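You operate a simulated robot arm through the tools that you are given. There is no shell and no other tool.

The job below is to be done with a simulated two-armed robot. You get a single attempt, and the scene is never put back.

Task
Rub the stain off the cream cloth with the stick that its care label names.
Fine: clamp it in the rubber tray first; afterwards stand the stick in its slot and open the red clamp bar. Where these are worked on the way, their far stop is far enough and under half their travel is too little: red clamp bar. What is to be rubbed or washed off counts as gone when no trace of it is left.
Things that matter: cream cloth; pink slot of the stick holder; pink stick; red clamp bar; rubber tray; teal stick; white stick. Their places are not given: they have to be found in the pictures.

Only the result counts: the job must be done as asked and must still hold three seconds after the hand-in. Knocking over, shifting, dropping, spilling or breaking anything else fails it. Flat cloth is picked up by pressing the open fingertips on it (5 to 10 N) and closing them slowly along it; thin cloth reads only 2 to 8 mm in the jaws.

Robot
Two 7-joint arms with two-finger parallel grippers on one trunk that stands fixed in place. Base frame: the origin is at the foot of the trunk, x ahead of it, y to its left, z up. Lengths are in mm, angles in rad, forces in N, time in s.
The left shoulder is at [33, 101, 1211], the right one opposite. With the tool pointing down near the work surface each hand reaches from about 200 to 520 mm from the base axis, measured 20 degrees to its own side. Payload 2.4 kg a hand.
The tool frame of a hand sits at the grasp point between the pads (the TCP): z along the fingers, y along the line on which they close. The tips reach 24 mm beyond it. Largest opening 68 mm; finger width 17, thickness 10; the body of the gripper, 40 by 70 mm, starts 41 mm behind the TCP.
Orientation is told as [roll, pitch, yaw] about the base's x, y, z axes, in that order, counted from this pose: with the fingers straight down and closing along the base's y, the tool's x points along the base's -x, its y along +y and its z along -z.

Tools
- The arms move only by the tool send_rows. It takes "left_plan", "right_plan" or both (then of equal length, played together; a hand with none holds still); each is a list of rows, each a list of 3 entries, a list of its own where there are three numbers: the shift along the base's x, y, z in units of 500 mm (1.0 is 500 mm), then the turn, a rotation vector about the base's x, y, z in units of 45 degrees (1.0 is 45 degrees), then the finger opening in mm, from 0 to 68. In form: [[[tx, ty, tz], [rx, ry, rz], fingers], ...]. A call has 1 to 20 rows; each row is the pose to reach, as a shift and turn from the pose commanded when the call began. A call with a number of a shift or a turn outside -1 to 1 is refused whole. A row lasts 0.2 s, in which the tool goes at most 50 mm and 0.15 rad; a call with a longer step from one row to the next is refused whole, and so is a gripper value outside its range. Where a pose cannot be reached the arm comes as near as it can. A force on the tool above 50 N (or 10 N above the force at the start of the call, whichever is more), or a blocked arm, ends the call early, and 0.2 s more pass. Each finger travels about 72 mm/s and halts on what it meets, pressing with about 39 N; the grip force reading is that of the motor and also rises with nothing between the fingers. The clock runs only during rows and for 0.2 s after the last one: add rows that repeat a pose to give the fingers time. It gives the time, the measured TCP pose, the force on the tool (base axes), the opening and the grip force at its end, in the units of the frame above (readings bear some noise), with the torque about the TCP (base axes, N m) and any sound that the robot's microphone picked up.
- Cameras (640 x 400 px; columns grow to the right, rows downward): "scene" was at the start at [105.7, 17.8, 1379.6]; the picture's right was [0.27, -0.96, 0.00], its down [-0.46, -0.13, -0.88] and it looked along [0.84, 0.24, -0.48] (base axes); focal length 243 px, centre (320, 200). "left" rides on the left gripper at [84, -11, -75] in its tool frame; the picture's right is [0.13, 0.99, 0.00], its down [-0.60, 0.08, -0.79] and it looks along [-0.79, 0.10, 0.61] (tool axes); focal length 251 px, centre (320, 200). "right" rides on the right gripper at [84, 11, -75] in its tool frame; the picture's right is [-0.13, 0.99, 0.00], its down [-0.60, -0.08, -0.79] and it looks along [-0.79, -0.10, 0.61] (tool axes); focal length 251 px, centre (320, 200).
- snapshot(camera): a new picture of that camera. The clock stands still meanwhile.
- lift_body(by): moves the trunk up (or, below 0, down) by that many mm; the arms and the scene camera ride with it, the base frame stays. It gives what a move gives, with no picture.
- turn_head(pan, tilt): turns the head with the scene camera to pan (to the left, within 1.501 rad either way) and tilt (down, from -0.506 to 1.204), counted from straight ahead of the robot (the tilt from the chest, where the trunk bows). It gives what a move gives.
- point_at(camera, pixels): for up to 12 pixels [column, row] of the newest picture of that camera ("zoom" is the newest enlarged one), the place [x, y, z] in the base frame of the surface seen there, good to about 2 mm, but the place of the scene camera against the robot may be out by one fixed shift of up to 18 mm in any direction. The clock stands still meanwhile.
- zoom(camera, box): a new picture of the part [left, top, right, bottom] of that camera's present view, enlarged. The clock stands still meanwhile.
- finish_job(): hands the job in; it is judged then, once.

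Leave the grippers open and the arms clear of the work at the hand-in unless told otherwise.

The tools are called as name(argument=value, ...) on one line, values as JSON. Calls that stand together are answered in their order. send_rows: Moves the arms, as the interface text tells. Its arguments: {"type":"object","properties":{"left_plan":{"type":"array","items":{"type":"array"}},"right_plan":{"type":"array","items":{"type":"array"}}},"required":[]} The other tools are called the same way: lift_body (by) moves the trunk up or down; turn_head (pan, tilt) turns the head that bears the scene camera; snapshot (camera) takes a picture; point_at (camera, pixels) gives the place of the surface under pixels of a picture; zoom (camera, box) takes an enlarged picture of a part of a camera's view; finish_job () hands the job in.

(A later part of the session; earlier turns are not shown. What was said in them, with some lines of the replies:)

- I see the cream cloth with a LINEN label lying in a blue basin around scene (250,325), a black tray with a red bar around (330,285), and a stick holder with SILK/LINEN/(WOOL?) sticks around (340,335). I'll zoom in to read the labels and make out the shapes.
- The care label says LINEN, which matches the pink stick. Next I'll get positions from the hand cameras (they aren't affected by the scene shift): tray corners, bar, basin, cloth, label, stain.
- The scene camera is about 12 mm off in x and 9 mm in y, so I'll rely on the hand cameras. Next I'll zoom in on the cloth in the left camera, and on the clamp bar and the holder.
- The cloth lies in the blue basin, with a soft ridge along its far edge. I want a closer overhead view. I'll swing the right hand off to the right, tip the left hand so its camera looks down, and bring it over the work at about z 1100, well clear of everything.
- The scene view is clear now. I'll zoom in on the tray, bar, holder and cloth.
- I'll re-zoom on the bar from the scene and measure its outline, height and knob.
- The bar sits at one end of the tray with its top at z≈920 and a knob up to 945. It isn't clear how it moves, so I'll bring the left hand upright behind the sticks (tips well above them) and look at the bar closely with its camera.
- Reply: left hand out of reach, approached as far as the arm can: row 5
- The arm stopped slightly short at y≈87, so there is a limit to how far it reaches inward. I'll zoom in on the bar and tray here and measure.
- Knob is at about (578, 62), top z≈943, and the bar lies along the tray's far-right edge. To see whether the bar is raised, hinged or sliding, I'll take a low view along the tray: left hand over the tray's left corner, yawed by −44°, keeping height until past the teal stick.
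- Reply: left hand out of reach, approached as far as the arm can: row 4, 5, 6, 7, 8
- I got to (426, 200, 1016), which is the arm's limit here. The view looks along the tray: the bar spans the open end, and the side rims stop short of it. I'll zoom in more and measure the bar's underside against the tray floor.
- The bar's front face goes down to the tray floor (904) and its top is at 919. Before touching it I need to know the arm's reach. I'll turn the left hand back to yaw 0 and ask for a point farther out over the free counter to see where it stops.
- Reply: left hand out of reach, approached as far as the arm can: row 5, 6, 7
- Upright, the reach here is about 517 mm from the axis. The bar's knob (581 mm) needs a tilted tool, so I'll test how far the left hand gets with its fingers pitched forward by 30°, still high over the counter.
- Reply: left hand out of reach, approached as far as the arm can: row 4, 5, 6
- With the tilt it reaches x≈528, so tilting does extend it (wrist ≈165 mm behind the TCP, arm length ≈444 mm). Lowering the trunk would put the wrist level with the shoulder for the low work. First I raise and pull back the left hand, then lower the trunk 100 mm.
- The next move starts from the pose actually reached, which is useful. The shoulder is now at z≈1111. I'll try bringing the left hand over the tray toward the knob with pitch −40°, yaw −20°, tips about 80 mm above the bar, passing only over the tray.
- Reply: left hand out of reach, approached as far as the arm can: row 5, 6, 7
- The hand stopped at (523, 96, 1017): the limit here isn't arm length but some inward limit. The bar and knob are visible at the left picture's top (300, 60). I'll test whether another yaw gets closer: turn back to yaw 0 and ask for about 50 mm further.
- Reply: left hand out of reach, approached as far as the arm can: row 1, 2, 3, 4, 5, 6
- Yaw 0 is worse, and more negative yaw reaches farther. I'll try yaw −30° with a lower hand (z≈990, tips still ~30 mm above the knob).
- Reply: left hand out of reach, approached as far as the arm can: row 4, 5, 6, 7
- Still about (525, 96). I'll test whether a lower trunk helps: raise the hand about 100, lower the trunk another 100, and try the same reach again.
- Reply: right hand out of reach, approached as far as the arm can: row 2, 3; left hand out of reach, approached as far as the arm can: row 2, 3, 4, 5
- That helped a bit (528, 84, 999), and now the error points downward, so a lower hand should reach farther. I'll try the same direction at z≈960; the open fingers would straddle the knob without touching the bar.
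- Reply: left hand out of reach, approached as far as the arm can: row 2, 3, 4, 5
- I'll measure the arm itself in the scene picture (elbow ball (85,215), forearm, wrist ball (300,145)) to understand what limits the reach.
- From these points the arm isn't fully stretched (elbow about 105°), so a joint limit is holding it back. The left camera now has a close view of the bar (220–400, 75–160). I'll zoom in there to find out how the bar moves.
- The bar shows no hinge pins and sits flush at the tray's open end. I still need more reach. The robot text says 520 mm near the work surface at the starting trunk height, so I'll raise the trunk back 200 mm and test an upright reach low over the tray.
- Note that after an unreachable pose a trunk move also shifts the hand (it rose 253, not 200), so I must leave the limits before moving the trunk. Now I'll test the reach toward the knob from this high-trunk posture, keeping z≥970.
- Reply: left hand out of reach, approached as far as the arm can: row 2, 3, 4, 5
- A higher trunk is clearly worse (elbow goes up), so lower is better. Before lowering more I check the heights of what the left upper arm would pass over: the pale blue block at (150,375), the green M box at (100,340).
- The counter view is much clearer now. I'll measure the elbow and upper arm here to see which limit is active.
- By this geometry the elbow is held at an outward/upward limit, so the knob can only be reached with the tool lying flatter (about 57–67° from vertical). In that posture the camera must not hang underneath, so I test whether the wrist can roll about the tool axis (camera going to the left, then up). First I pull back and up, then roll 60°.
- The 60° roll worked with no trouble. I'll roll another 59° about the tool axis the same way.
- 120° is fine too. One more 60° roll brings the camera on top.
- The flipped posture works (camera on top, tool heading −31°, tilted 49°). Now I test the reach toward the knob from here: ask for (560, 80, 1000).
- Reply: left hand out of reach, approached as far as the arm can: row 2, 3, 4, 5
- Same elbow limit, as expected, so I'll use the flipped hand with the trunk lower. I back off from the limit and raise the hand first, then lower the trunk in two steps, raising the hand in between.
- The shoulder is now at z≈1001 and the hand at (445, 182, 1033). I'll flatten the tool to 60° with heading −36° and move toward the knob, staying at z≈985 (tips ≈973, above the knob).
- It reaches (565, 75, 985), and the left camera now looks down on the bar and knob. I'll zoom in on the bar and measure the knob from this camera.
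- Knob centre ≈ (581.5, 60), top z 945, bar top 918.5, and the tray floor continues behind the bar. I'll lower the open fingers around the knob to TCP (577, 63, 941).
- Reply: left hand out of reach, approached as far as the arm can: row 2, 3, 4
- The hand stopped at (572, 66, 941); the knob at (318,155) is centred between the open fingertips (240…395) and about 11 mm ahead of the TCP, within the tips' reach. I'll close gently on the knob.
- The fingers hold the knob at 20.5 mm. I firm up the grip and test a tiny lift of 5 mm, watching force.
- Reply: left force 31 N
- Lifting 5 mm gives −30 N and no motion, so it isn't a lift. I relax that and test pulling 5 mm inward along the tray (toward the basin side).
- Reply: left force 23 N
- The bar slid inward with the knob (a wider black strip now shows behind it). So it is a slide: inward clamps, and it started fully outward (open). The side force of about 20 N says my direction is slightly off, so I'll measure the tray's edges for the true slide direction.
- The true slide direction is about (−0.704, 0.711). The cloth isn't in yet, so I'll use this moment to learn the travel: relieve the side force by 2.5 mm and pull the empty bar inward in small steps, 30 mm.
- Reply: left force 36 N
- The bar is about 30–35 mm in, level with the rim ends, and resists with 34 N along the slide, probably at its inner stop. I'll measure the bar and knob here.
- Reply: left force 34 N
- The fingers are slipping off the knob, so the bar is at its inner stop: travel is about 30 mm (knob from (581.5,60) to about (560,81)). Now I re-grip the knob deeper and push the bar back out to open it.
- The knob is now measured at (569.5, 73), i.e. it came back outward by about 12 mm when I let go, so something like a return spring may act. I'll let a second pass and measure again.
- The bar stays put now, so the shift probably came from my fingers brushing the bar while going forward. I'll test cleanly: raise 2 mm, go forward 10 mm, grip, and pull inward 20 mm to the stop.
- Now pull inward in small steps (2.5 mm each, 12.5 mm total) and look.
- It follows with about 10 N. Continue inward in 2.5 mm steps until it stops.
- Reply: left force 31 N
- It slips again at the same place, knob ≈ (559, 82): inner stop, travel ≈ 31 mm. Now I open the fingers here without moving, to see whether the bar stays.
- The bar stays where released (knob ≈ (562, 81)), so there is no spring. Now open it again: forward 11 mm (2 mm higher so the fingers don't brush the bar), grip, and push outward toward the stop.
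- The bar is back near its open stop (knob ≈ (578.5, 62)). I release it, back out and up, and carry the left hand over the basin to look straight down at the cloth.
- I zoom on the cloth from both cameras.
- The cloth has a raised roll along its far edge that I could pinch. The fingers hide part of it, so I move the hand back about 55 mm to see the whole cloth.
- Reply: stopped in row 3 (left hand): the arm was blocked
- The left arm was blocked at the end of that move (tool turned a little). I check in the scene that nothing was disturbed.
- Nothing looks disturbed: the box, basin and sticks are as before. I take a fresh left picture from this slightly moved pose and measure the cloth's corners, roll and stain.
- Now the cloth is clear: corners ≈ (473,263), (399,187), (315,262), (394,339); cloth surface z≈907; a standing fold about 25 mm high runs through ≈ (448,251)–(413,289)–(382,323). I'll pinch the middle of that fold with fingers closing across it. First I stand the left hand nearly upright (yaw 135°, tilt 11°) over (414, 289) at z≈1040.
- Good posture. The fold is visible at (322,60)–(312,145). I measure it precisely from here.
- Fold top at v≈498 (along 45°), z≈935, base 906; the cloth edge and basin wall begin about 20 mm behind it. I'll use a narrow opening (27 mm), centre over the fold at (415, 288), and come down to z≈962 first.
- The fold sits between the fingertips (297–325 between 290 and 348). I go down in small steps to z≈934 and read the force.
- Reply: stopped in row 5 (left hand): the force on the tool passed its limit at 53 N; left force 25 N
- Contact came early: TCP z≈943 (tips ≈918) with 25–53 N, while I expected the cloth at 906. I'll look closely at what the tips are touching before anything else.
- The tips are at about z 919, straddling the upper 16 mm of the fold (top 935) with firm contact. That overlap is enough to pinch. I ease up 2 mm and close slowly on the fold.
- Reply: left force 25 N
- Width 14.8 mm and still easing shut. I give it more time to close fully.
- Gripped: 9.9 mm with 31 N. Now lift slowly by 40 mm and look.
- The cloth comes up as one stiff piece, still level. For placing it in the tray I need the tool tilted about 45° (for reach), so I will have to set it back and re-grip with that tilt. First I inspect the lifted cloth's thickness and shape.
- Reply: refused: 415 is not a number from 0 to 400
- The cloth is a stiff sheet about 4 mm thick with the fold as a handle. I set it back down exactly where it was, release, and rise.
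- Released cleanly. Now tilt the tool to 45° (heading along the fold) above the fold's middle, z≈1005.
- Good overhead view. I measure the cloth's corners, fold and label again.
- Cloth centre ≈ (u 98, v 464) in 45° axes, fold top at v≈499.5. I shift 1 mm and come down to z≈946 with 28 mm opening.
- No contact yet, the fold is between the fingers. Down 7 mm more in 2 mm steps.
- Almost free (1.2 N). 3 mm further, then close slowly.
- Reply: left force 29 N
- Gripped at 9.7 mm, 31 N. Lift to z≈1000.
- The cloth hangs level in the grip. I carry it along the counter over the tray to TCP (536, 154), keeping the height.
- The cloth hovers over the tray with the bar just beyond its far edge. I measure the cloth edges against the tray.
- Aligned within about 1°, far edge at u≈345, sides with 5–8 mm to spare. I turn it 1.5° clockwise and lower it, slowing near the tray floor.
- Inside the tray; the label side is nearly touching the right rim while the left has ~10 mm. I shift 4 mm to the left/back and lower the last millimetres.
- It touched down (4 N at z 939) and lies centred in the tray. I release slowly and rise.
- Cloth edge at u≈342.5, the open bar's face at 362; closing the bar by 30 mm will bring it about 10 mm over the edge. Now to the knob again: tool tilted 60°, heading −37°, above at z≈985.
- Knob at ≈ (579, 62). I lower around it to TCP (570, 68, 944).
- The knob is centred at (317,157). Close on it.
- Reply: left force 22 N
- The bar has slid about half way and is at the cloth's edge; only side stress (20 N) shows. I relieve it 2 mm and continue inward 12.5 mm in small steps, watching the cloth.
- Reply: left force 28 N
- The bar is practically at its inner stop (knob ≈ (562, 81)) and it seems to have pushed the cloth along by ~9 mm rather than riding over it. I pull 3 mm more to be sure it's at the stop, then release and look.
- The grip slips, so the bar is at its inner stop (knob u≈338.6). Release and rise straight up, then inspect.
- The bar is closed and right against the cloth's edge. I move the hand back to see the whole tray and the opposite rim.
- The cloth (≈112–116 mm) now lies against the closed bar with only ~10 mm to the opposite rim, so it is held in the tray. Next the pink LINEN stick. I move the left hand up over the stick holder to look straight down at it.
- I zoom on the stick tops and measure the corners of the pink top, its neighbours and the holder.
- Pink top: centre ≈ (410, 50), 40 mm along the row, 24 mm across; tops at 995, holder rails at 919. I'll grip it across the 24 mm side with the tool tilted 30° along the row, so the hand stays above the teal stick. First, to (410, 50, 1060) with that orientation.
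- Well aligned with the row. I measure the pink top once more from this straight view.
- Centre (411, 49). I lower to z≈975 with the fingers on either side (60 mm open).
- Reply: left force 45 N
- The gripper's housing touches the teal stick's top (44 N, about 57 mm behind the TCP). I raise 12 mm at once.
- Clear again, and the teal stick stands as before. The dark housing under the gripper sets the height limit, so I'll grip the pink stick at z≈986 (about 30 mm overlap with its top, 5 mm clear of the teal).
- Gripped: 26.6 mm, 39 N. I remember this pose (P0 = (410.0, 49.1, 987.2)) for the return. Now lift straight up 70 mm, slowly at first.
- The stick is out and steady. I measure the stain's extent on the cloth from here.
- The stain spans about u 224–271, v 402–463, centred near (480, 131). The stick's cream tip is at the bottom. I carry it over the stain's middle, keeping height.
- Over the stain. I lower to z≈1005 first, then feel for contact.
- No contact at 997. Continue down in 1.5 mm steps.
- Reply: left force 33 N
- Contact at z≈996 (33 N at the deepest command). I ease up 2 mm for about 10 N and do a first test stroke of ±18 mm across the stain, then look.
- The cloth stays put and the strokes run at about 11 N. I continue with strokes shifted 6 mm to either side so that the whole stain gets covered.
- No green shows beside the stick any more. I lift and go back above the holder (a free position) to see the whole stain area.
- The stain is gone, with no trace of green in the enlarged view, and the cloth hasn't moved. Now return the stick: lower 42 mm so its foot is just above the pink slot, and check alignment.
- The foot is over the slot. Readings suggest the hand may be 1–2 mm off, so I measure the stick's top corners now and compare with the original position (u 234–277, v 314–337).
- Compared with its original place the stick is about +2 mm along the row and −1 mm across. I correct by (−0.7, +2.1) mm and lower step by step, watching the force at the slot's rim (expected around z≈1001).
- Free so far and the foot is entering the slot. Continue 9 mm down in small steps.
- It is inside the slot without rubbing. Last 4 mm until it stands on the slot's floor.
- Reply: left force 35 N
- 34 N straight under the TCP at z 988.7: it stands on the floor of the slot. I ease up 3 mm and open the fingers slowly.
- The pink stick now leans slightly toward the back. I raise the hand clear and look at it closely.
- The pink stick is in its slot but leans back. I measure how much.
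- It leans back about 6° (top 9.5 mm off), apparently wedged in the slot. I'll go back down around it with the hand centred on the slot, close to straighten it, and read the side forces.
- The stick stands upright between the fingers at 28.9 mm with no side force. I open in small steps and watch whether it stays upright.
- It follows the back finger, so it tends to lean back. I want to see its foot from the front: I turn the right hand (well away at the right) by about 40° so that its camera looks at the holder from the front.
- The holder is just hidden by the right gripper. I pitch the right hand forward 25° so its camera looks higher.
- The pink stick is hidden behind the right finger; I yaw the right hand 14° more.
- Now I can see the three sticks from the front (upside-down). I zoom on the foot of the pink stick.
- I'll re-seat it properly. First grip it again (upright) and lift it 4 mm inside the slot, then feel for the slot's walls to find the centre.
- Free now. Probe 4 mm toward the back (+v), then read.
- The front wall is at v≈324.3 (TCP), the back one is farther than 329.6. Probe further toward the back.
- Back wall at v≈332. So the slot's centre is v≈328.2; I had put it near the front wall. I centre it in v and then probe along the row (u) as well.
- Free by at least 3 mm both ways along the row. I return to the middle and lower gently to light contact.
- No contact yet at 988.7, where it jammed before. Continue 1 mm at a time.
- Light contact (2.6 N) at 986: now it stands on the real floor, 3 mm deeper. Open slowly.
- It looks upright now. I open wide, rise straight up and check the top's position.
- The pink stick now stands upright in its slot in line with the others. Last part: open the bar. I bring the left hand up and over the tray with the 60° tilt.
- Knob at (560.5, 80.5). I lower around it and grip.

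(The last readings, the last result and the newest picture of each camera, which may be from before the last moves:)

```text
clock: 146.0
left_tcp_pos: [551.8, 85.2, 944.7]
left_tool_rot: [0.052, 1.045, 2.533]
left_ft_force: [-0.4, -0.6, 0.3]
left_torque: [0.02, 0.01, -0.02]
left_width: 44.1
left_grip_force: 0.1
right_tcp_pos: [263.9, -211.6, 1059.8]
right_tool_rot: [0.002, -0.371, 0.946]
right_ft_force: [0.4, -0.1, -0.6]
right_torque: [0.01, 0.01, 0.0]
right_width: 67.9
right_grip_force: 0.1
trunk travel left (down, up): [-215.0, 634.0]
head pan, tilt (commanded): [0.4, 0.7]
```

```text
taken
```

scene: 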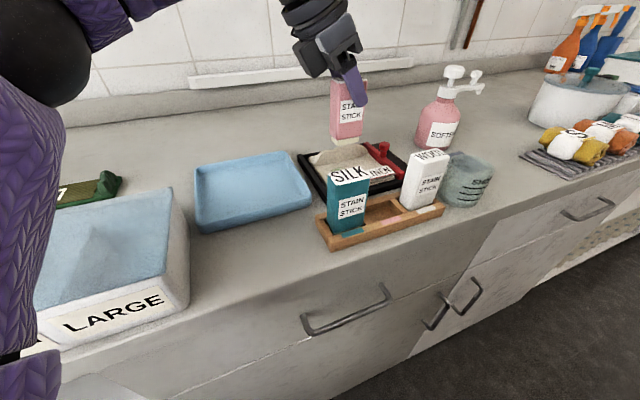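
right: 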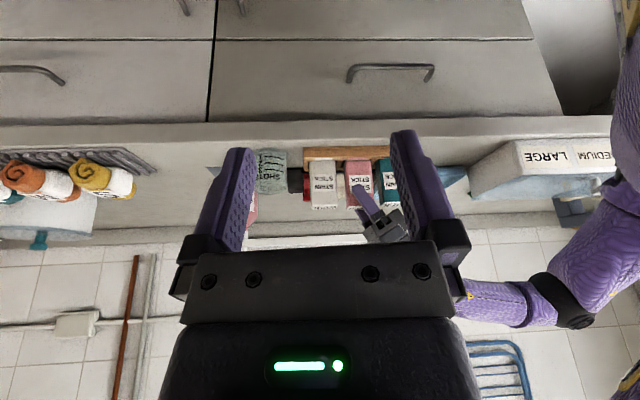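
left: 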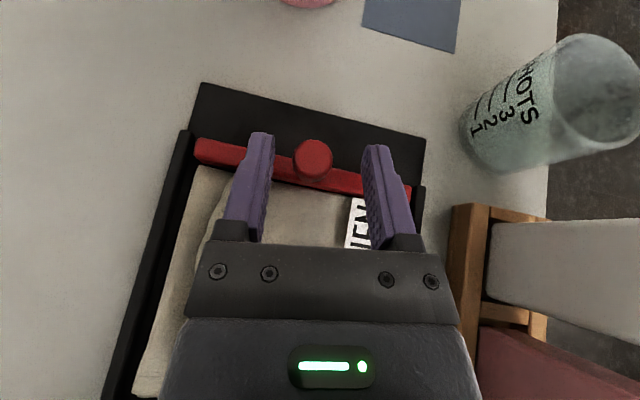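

Knob centred at (314,158). Close, then push the bar outward 31 mm along the slide.

send_rows(left_plan=[[[0, 0, 0], [0, 0, 0], 28], [[0, 0, 0], [0, 0, 0], 16], [[0, 0, 0], [0, 0, 0], 6], [[0, 0, 0], [0, 0, 0], 6], [[0.0071, -0.0071, 0], [0, 0, 0], 6], [[0.0141, -0.0141, 0], [0, 0, 0], 6], [[0.0212, -0.0212, 0], [0, 0, 0], 6], [[0.0283, -0.0283, 0], [0, 0, 0], 6], [[0.0354, -0.0354, 0], [0, 0, 0], 6], [[0.0424, -0.0424, 0], [0, 0, 0], 6], [[0.0424, -0.0424, 0], [0, 0, 0], 6]])

snapshot(camera="left")

point_at(camera="left", pixels=[[322, 145], [322, 155], [322, 165], [322, 172], [215, 150], [412, 198]])

```text
clock: 148.4
left_tcp_pos: [574.1, 67.3, 945.0]
left_tool_rot: [0.06, 1.046, 2.539]
left_ft_force: [18.3, 22.5, 8.3]
left_torque: [0.61, -0.1, 0.16]
left_width: 18.5
left_grip_force: 37.0
right_tcp_pos: [267.3, -208.0, 1059.3]
right_tool_rot: [0.001, -0.369, 0.947]
right_ft_force: [0.3, 0.6, -0.5]
right_torque: [0.0, -0.02, 0.02]
right_width: 68.0
right_grip_force: 0.1
trunk travel left (down, up): [-215.0, 634.0]
head pan, tilt (commanded): [0.4, 0.7]
```

```text
taken
```

left: 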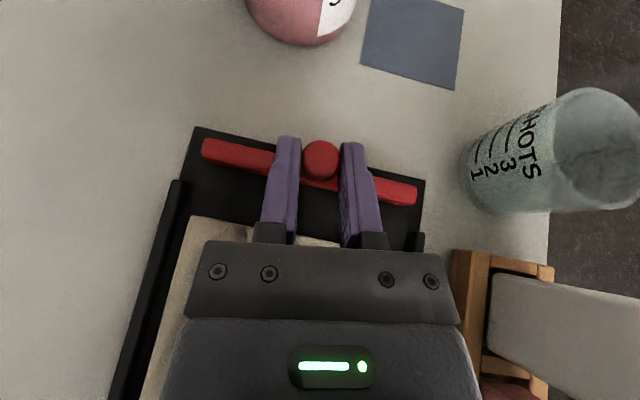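

```text
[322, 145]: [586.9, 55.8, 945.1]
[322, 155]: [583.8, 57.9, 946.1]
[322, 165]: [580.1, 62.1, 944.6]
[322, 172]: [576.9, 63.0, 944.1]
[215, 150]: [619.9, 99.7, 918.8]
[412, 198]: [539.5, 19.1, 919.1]
```

The knob is back at (581.5, 60), its original fully open place. I relieve the side stress (2.5 mm) and nudge 2 mm outward to be sure it's at the stop.

send_rows(left_plan=[[[0.0035, 0.0035, 0], [0, 0, 0], 6], [[0.0063, 0.0007, 0], [0, 0, 0], 6], [[0.0063, 0.0007, 0], [0, 0, 0], 6]])

```text
clock: 149.2
left_tcp_pos: [573.8, 67.4, 944.0]
left_tool_rot: [0.057, 1.047, 2.534]
left_ft_force: [12.7, 12.7, 8.5]
left_torque: [0.16, -0.52, 0.03]
left_width: 18.5
left_grip_force: 36.6
right_tcp_pos: [265.7, -208.4, 1059.5]
right_tool_rot: [0.002, -0.37, 0.944]
right_ft_force: [-0.1, -0.7, -0.2]
right_torque: [0.0, 0.02, -0.01]
right_width: 68.2
right_grip_force: 0.0
trunk travel left (down, up): [-215.0, 634.0]
head pan, tilt (commanded): [0.4, 0.7]
```

No further motion: it's open at the stop. Release, rise straight up and back away.

send_rows(left_plan=[[[0.0, 0.0, 0], [0, 0, 0], 14], [[0.0, 0.0, 0], [0, 0, 0], 30], [[0.0, 0.0, 0], [0, 0, 0], 46], [[0, 0, 0.03], [0, 0, 0], 50], [[-0.01, 0.01, 0.1], [0, 0, 0], 50], [[-0.05, 0.05, 0.17], [0, 0, 0], 60], [[-0.11, 0.11, 0.21], [0, 0, 0], 60], [[-0.18, 0.18, 0.23], [0, 0, 0], 60]])

snapshot(camera="left")

snapshot(camera="scene")

```text
refused: row 8 steps farther than a row can; nothing moved
```

```text
taken
```

left: 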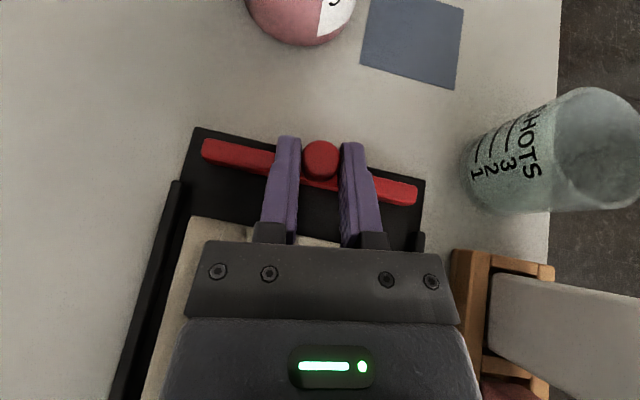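

```text
taken
```

scene: 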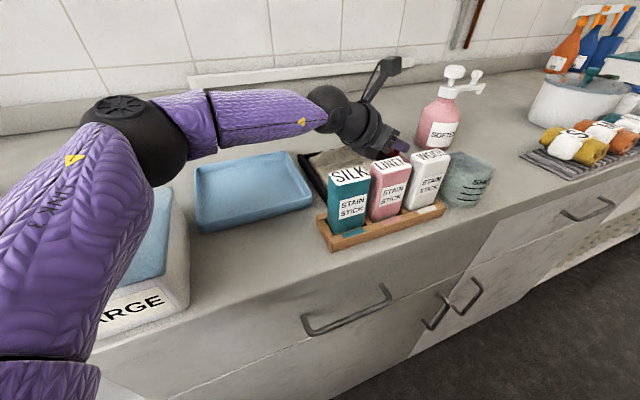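

One step was too long and the call was refused with nothing moved; I send it again with shorter steps.

send_rows(left_plan=[[[0.0, 0.0, 0], [0, 0, 0], 14], [[0.0, 0.0, 0], [0, 0, 0], 30], [[0.0, 0.0, 0], [0, 0, 0], 46], [[0.0, 0.0, 0], [0, 0, 0], 46], [[0, 0, 0.03], [0, 0, 0], 50], [[-0.01, 0.01, 0.1], [0, 0, 0], 50], [[-0.04, 0.04, 0.17], [0, 0, 0], 60], [[-0.09, 0.09, 0.21], [0, 0, 0], 60], [[-0.14, 0.14, 0.22], [0, 0, 0], 60], [[-0.18, 0.18, 0.22], [0, 0, 0], 60]])

snapshot(camera="left")

snapshot(camera="scene")

```text
clock: 151.4
left_tcp_pos: [485.8, 155.5, 1056.2]
left_tool_rot: [0.054, 1.046, 2.532]
left_ft_force: [0.1, 0.4, 0.4]
left_torque: [0.02, -0.01, -0.02]
left_width: 60.1
left_grip_force: 0.1
right_tcp_pos: [264.8, -209.9, 1059.4]
right_tool_rot: [0.003, -0.371, 0.946]
right_ft_force: [0.3, -0.4, -0.2]
right_torque: [-0.04, -0.01, 0.0]
right_width: 67.8
right_grip_force: 0.2
trunk travel left (down, up): [-215.0, 634.0]
head pan, tilt (commanded): [0.4, 0.7]
```

```text
taken
```

left: 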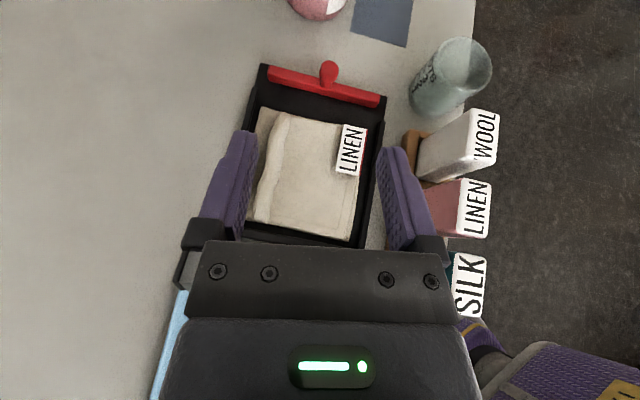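

```text
taken
```

scene: 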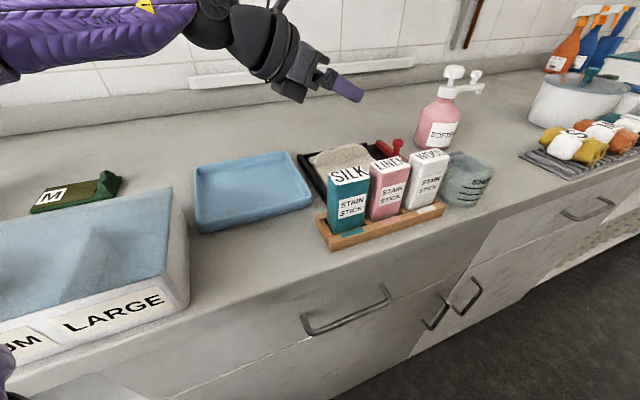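

The bar is open and the cloth lies in the tray. I check the bar's position and look closely at the cloth for any trace.

point_at(camera="left", pixels=[[329, 68], [329, 75], [285, 80], [365, 102], [290, 88], [355, 107], [300, 118]])

zoom(camera="left", box=[240, 100, 400, 245])

zoom(camera="scene", box=[290, 120, 470, 250])

```text
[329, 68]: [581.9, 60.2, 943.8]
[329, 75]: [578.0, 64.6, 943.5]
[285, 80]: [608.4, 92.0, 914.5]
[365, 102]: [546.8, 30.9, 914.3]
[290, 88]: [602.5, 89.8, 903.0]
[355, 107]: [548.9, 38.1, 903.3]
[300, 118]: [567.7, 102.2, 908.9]
```

```text
2.76 times, centred on (320, 172) of left
```

zoom: 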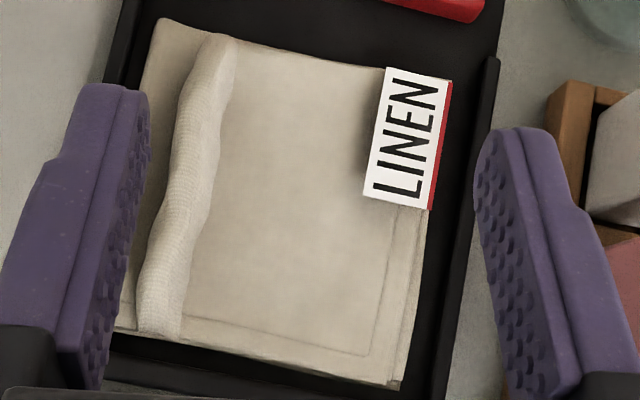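

```text
3.08 times, centred on (380, 185) of scene
```

zoom: 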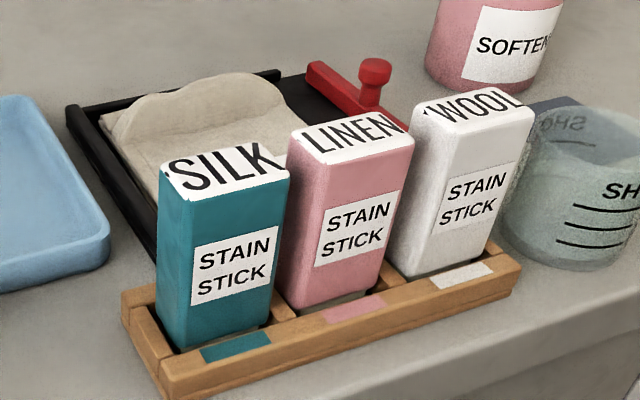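

Everything is as required: no trace of the stain, bar at its open stop (knob ≈ (580, 62)), pink stick upright in the pink slot, teal and white undisturbed. I move the left hand away up and left, open, and raise the trunk to leave both arms well clear.

send_rows(left_plan=[[[-0.03, 0.03, 0.04], [0, 0, 0], 66], [[-0.07, 0.07, 0.08], [0, 0, 0], 66], [[-0.11, 0.11, 0.12], [0, 0, 0], 66], [[-0.14, 0.15, 0.14], [0, 0, 0], 66]])

lift_body(by=120)

snapshot(camera="scene")

snapshot(camera="left")

```text
clock: 152.4
left_tcp_pos: [413.7, 231.1, 1125.9]
left_tool_rot: [0.055, 1.045, 2.532]
left_ft_force: [-0.1, -0.8, -0.2]
left_torque: [0.0, 0.04, 0.02]
left_width: 65.8
left_grip_force: 0.1
right_tcp_pos: [264.6, -210.7, 1060.4]
right_tool_rot: [0.004, -0.372, 0.945]
right_ft_force: [0.1, 0.4, 0.3]
right_torque: [0.02, 0.0, 0.0]
right_width: 68.0
right_grip_force: 0.0
trunk travel left (down, up): [-215.0, 634.0]
head pan, tilt (commanded): [0.4, 0.7]
```

```text
clock: 153.9
left_tcp_pos: [417.2, 229.7, 1244.5]
left_tool_rot: [0.053, 1.044, 2.531]
left_ft_force: [0.2, -0.7, -0.6]
left_torque: [0.0, 0.0, -0.01]
left_width: 65.9
left_grip_force: 0.1
right_tcp_pos: [260.7, -209.5, 1180.3]
right_tool_rot: [-0.005, -0.377, 0.947]
right_ft_force: [-0.5, -1.2, -0.8]
right_torque: [0.01, -0.03, -0.02]
right_width: 68.1
right_grip_force: 0.0
trunk travel left (down, up): [-335.0, 514.0]
head pan, tilt (commanded): [0.4, 0.7]
```

```text
taken
```

scene: 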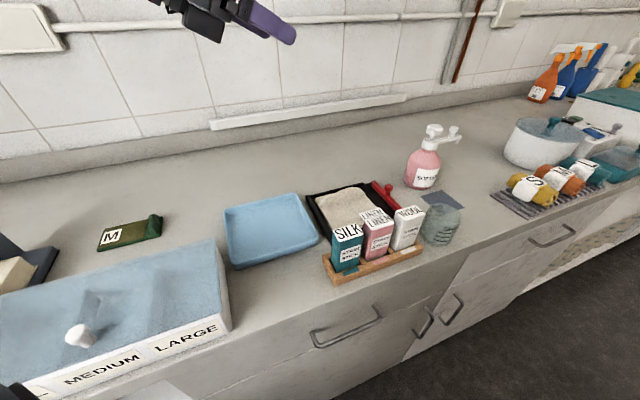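

```text
taken
```

left: 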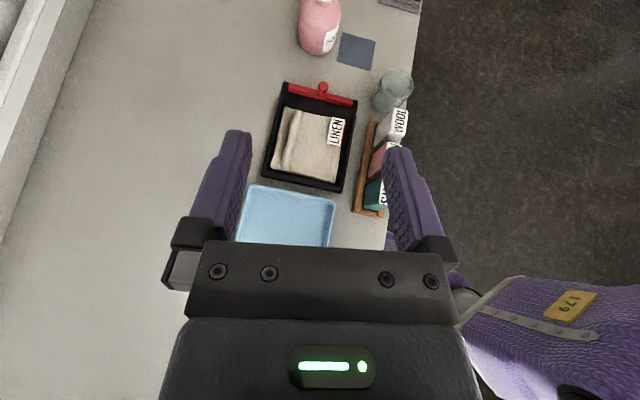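

All is in place: cloth clean in the tray, bar open, sticks standing, everything else undisturbed, both grippers open and clear. I hand the job in.

finish_job()

```text
The job is handed in.
```

The job is handed in. The stain on the cream cloth is gone; I saw no green left in the close-up pictures. I can't see the judge's verdict.

- **Stick:** the care label says LINEN, which is the pink stick, so I used that one.
- **Clamping:** I moved the cloth into the rubber tray and closed the red clamp bar to its inner stop before rubbing. The bar pushed against the cloth's edge rather than going over the top of it. About 10 mm of slack remained at the opposite rim, but the cloth did not shift while I rubbed.
- **Afterwards:** the pink stick stands upright in the pink slot. It leaned on the first try, so I took it out and set it again. The red clamp bar is back at its open stop.
- **Contacts on the way:** the gripper once pressed on top of the teal stick with about 44 N, and the left arm was briefly blocked near the basin. In the pictures I took afterwards nothing had moved or fallen.

Both grippers are open, and the arms are raised clear of the work. The cloth is still in the tray.
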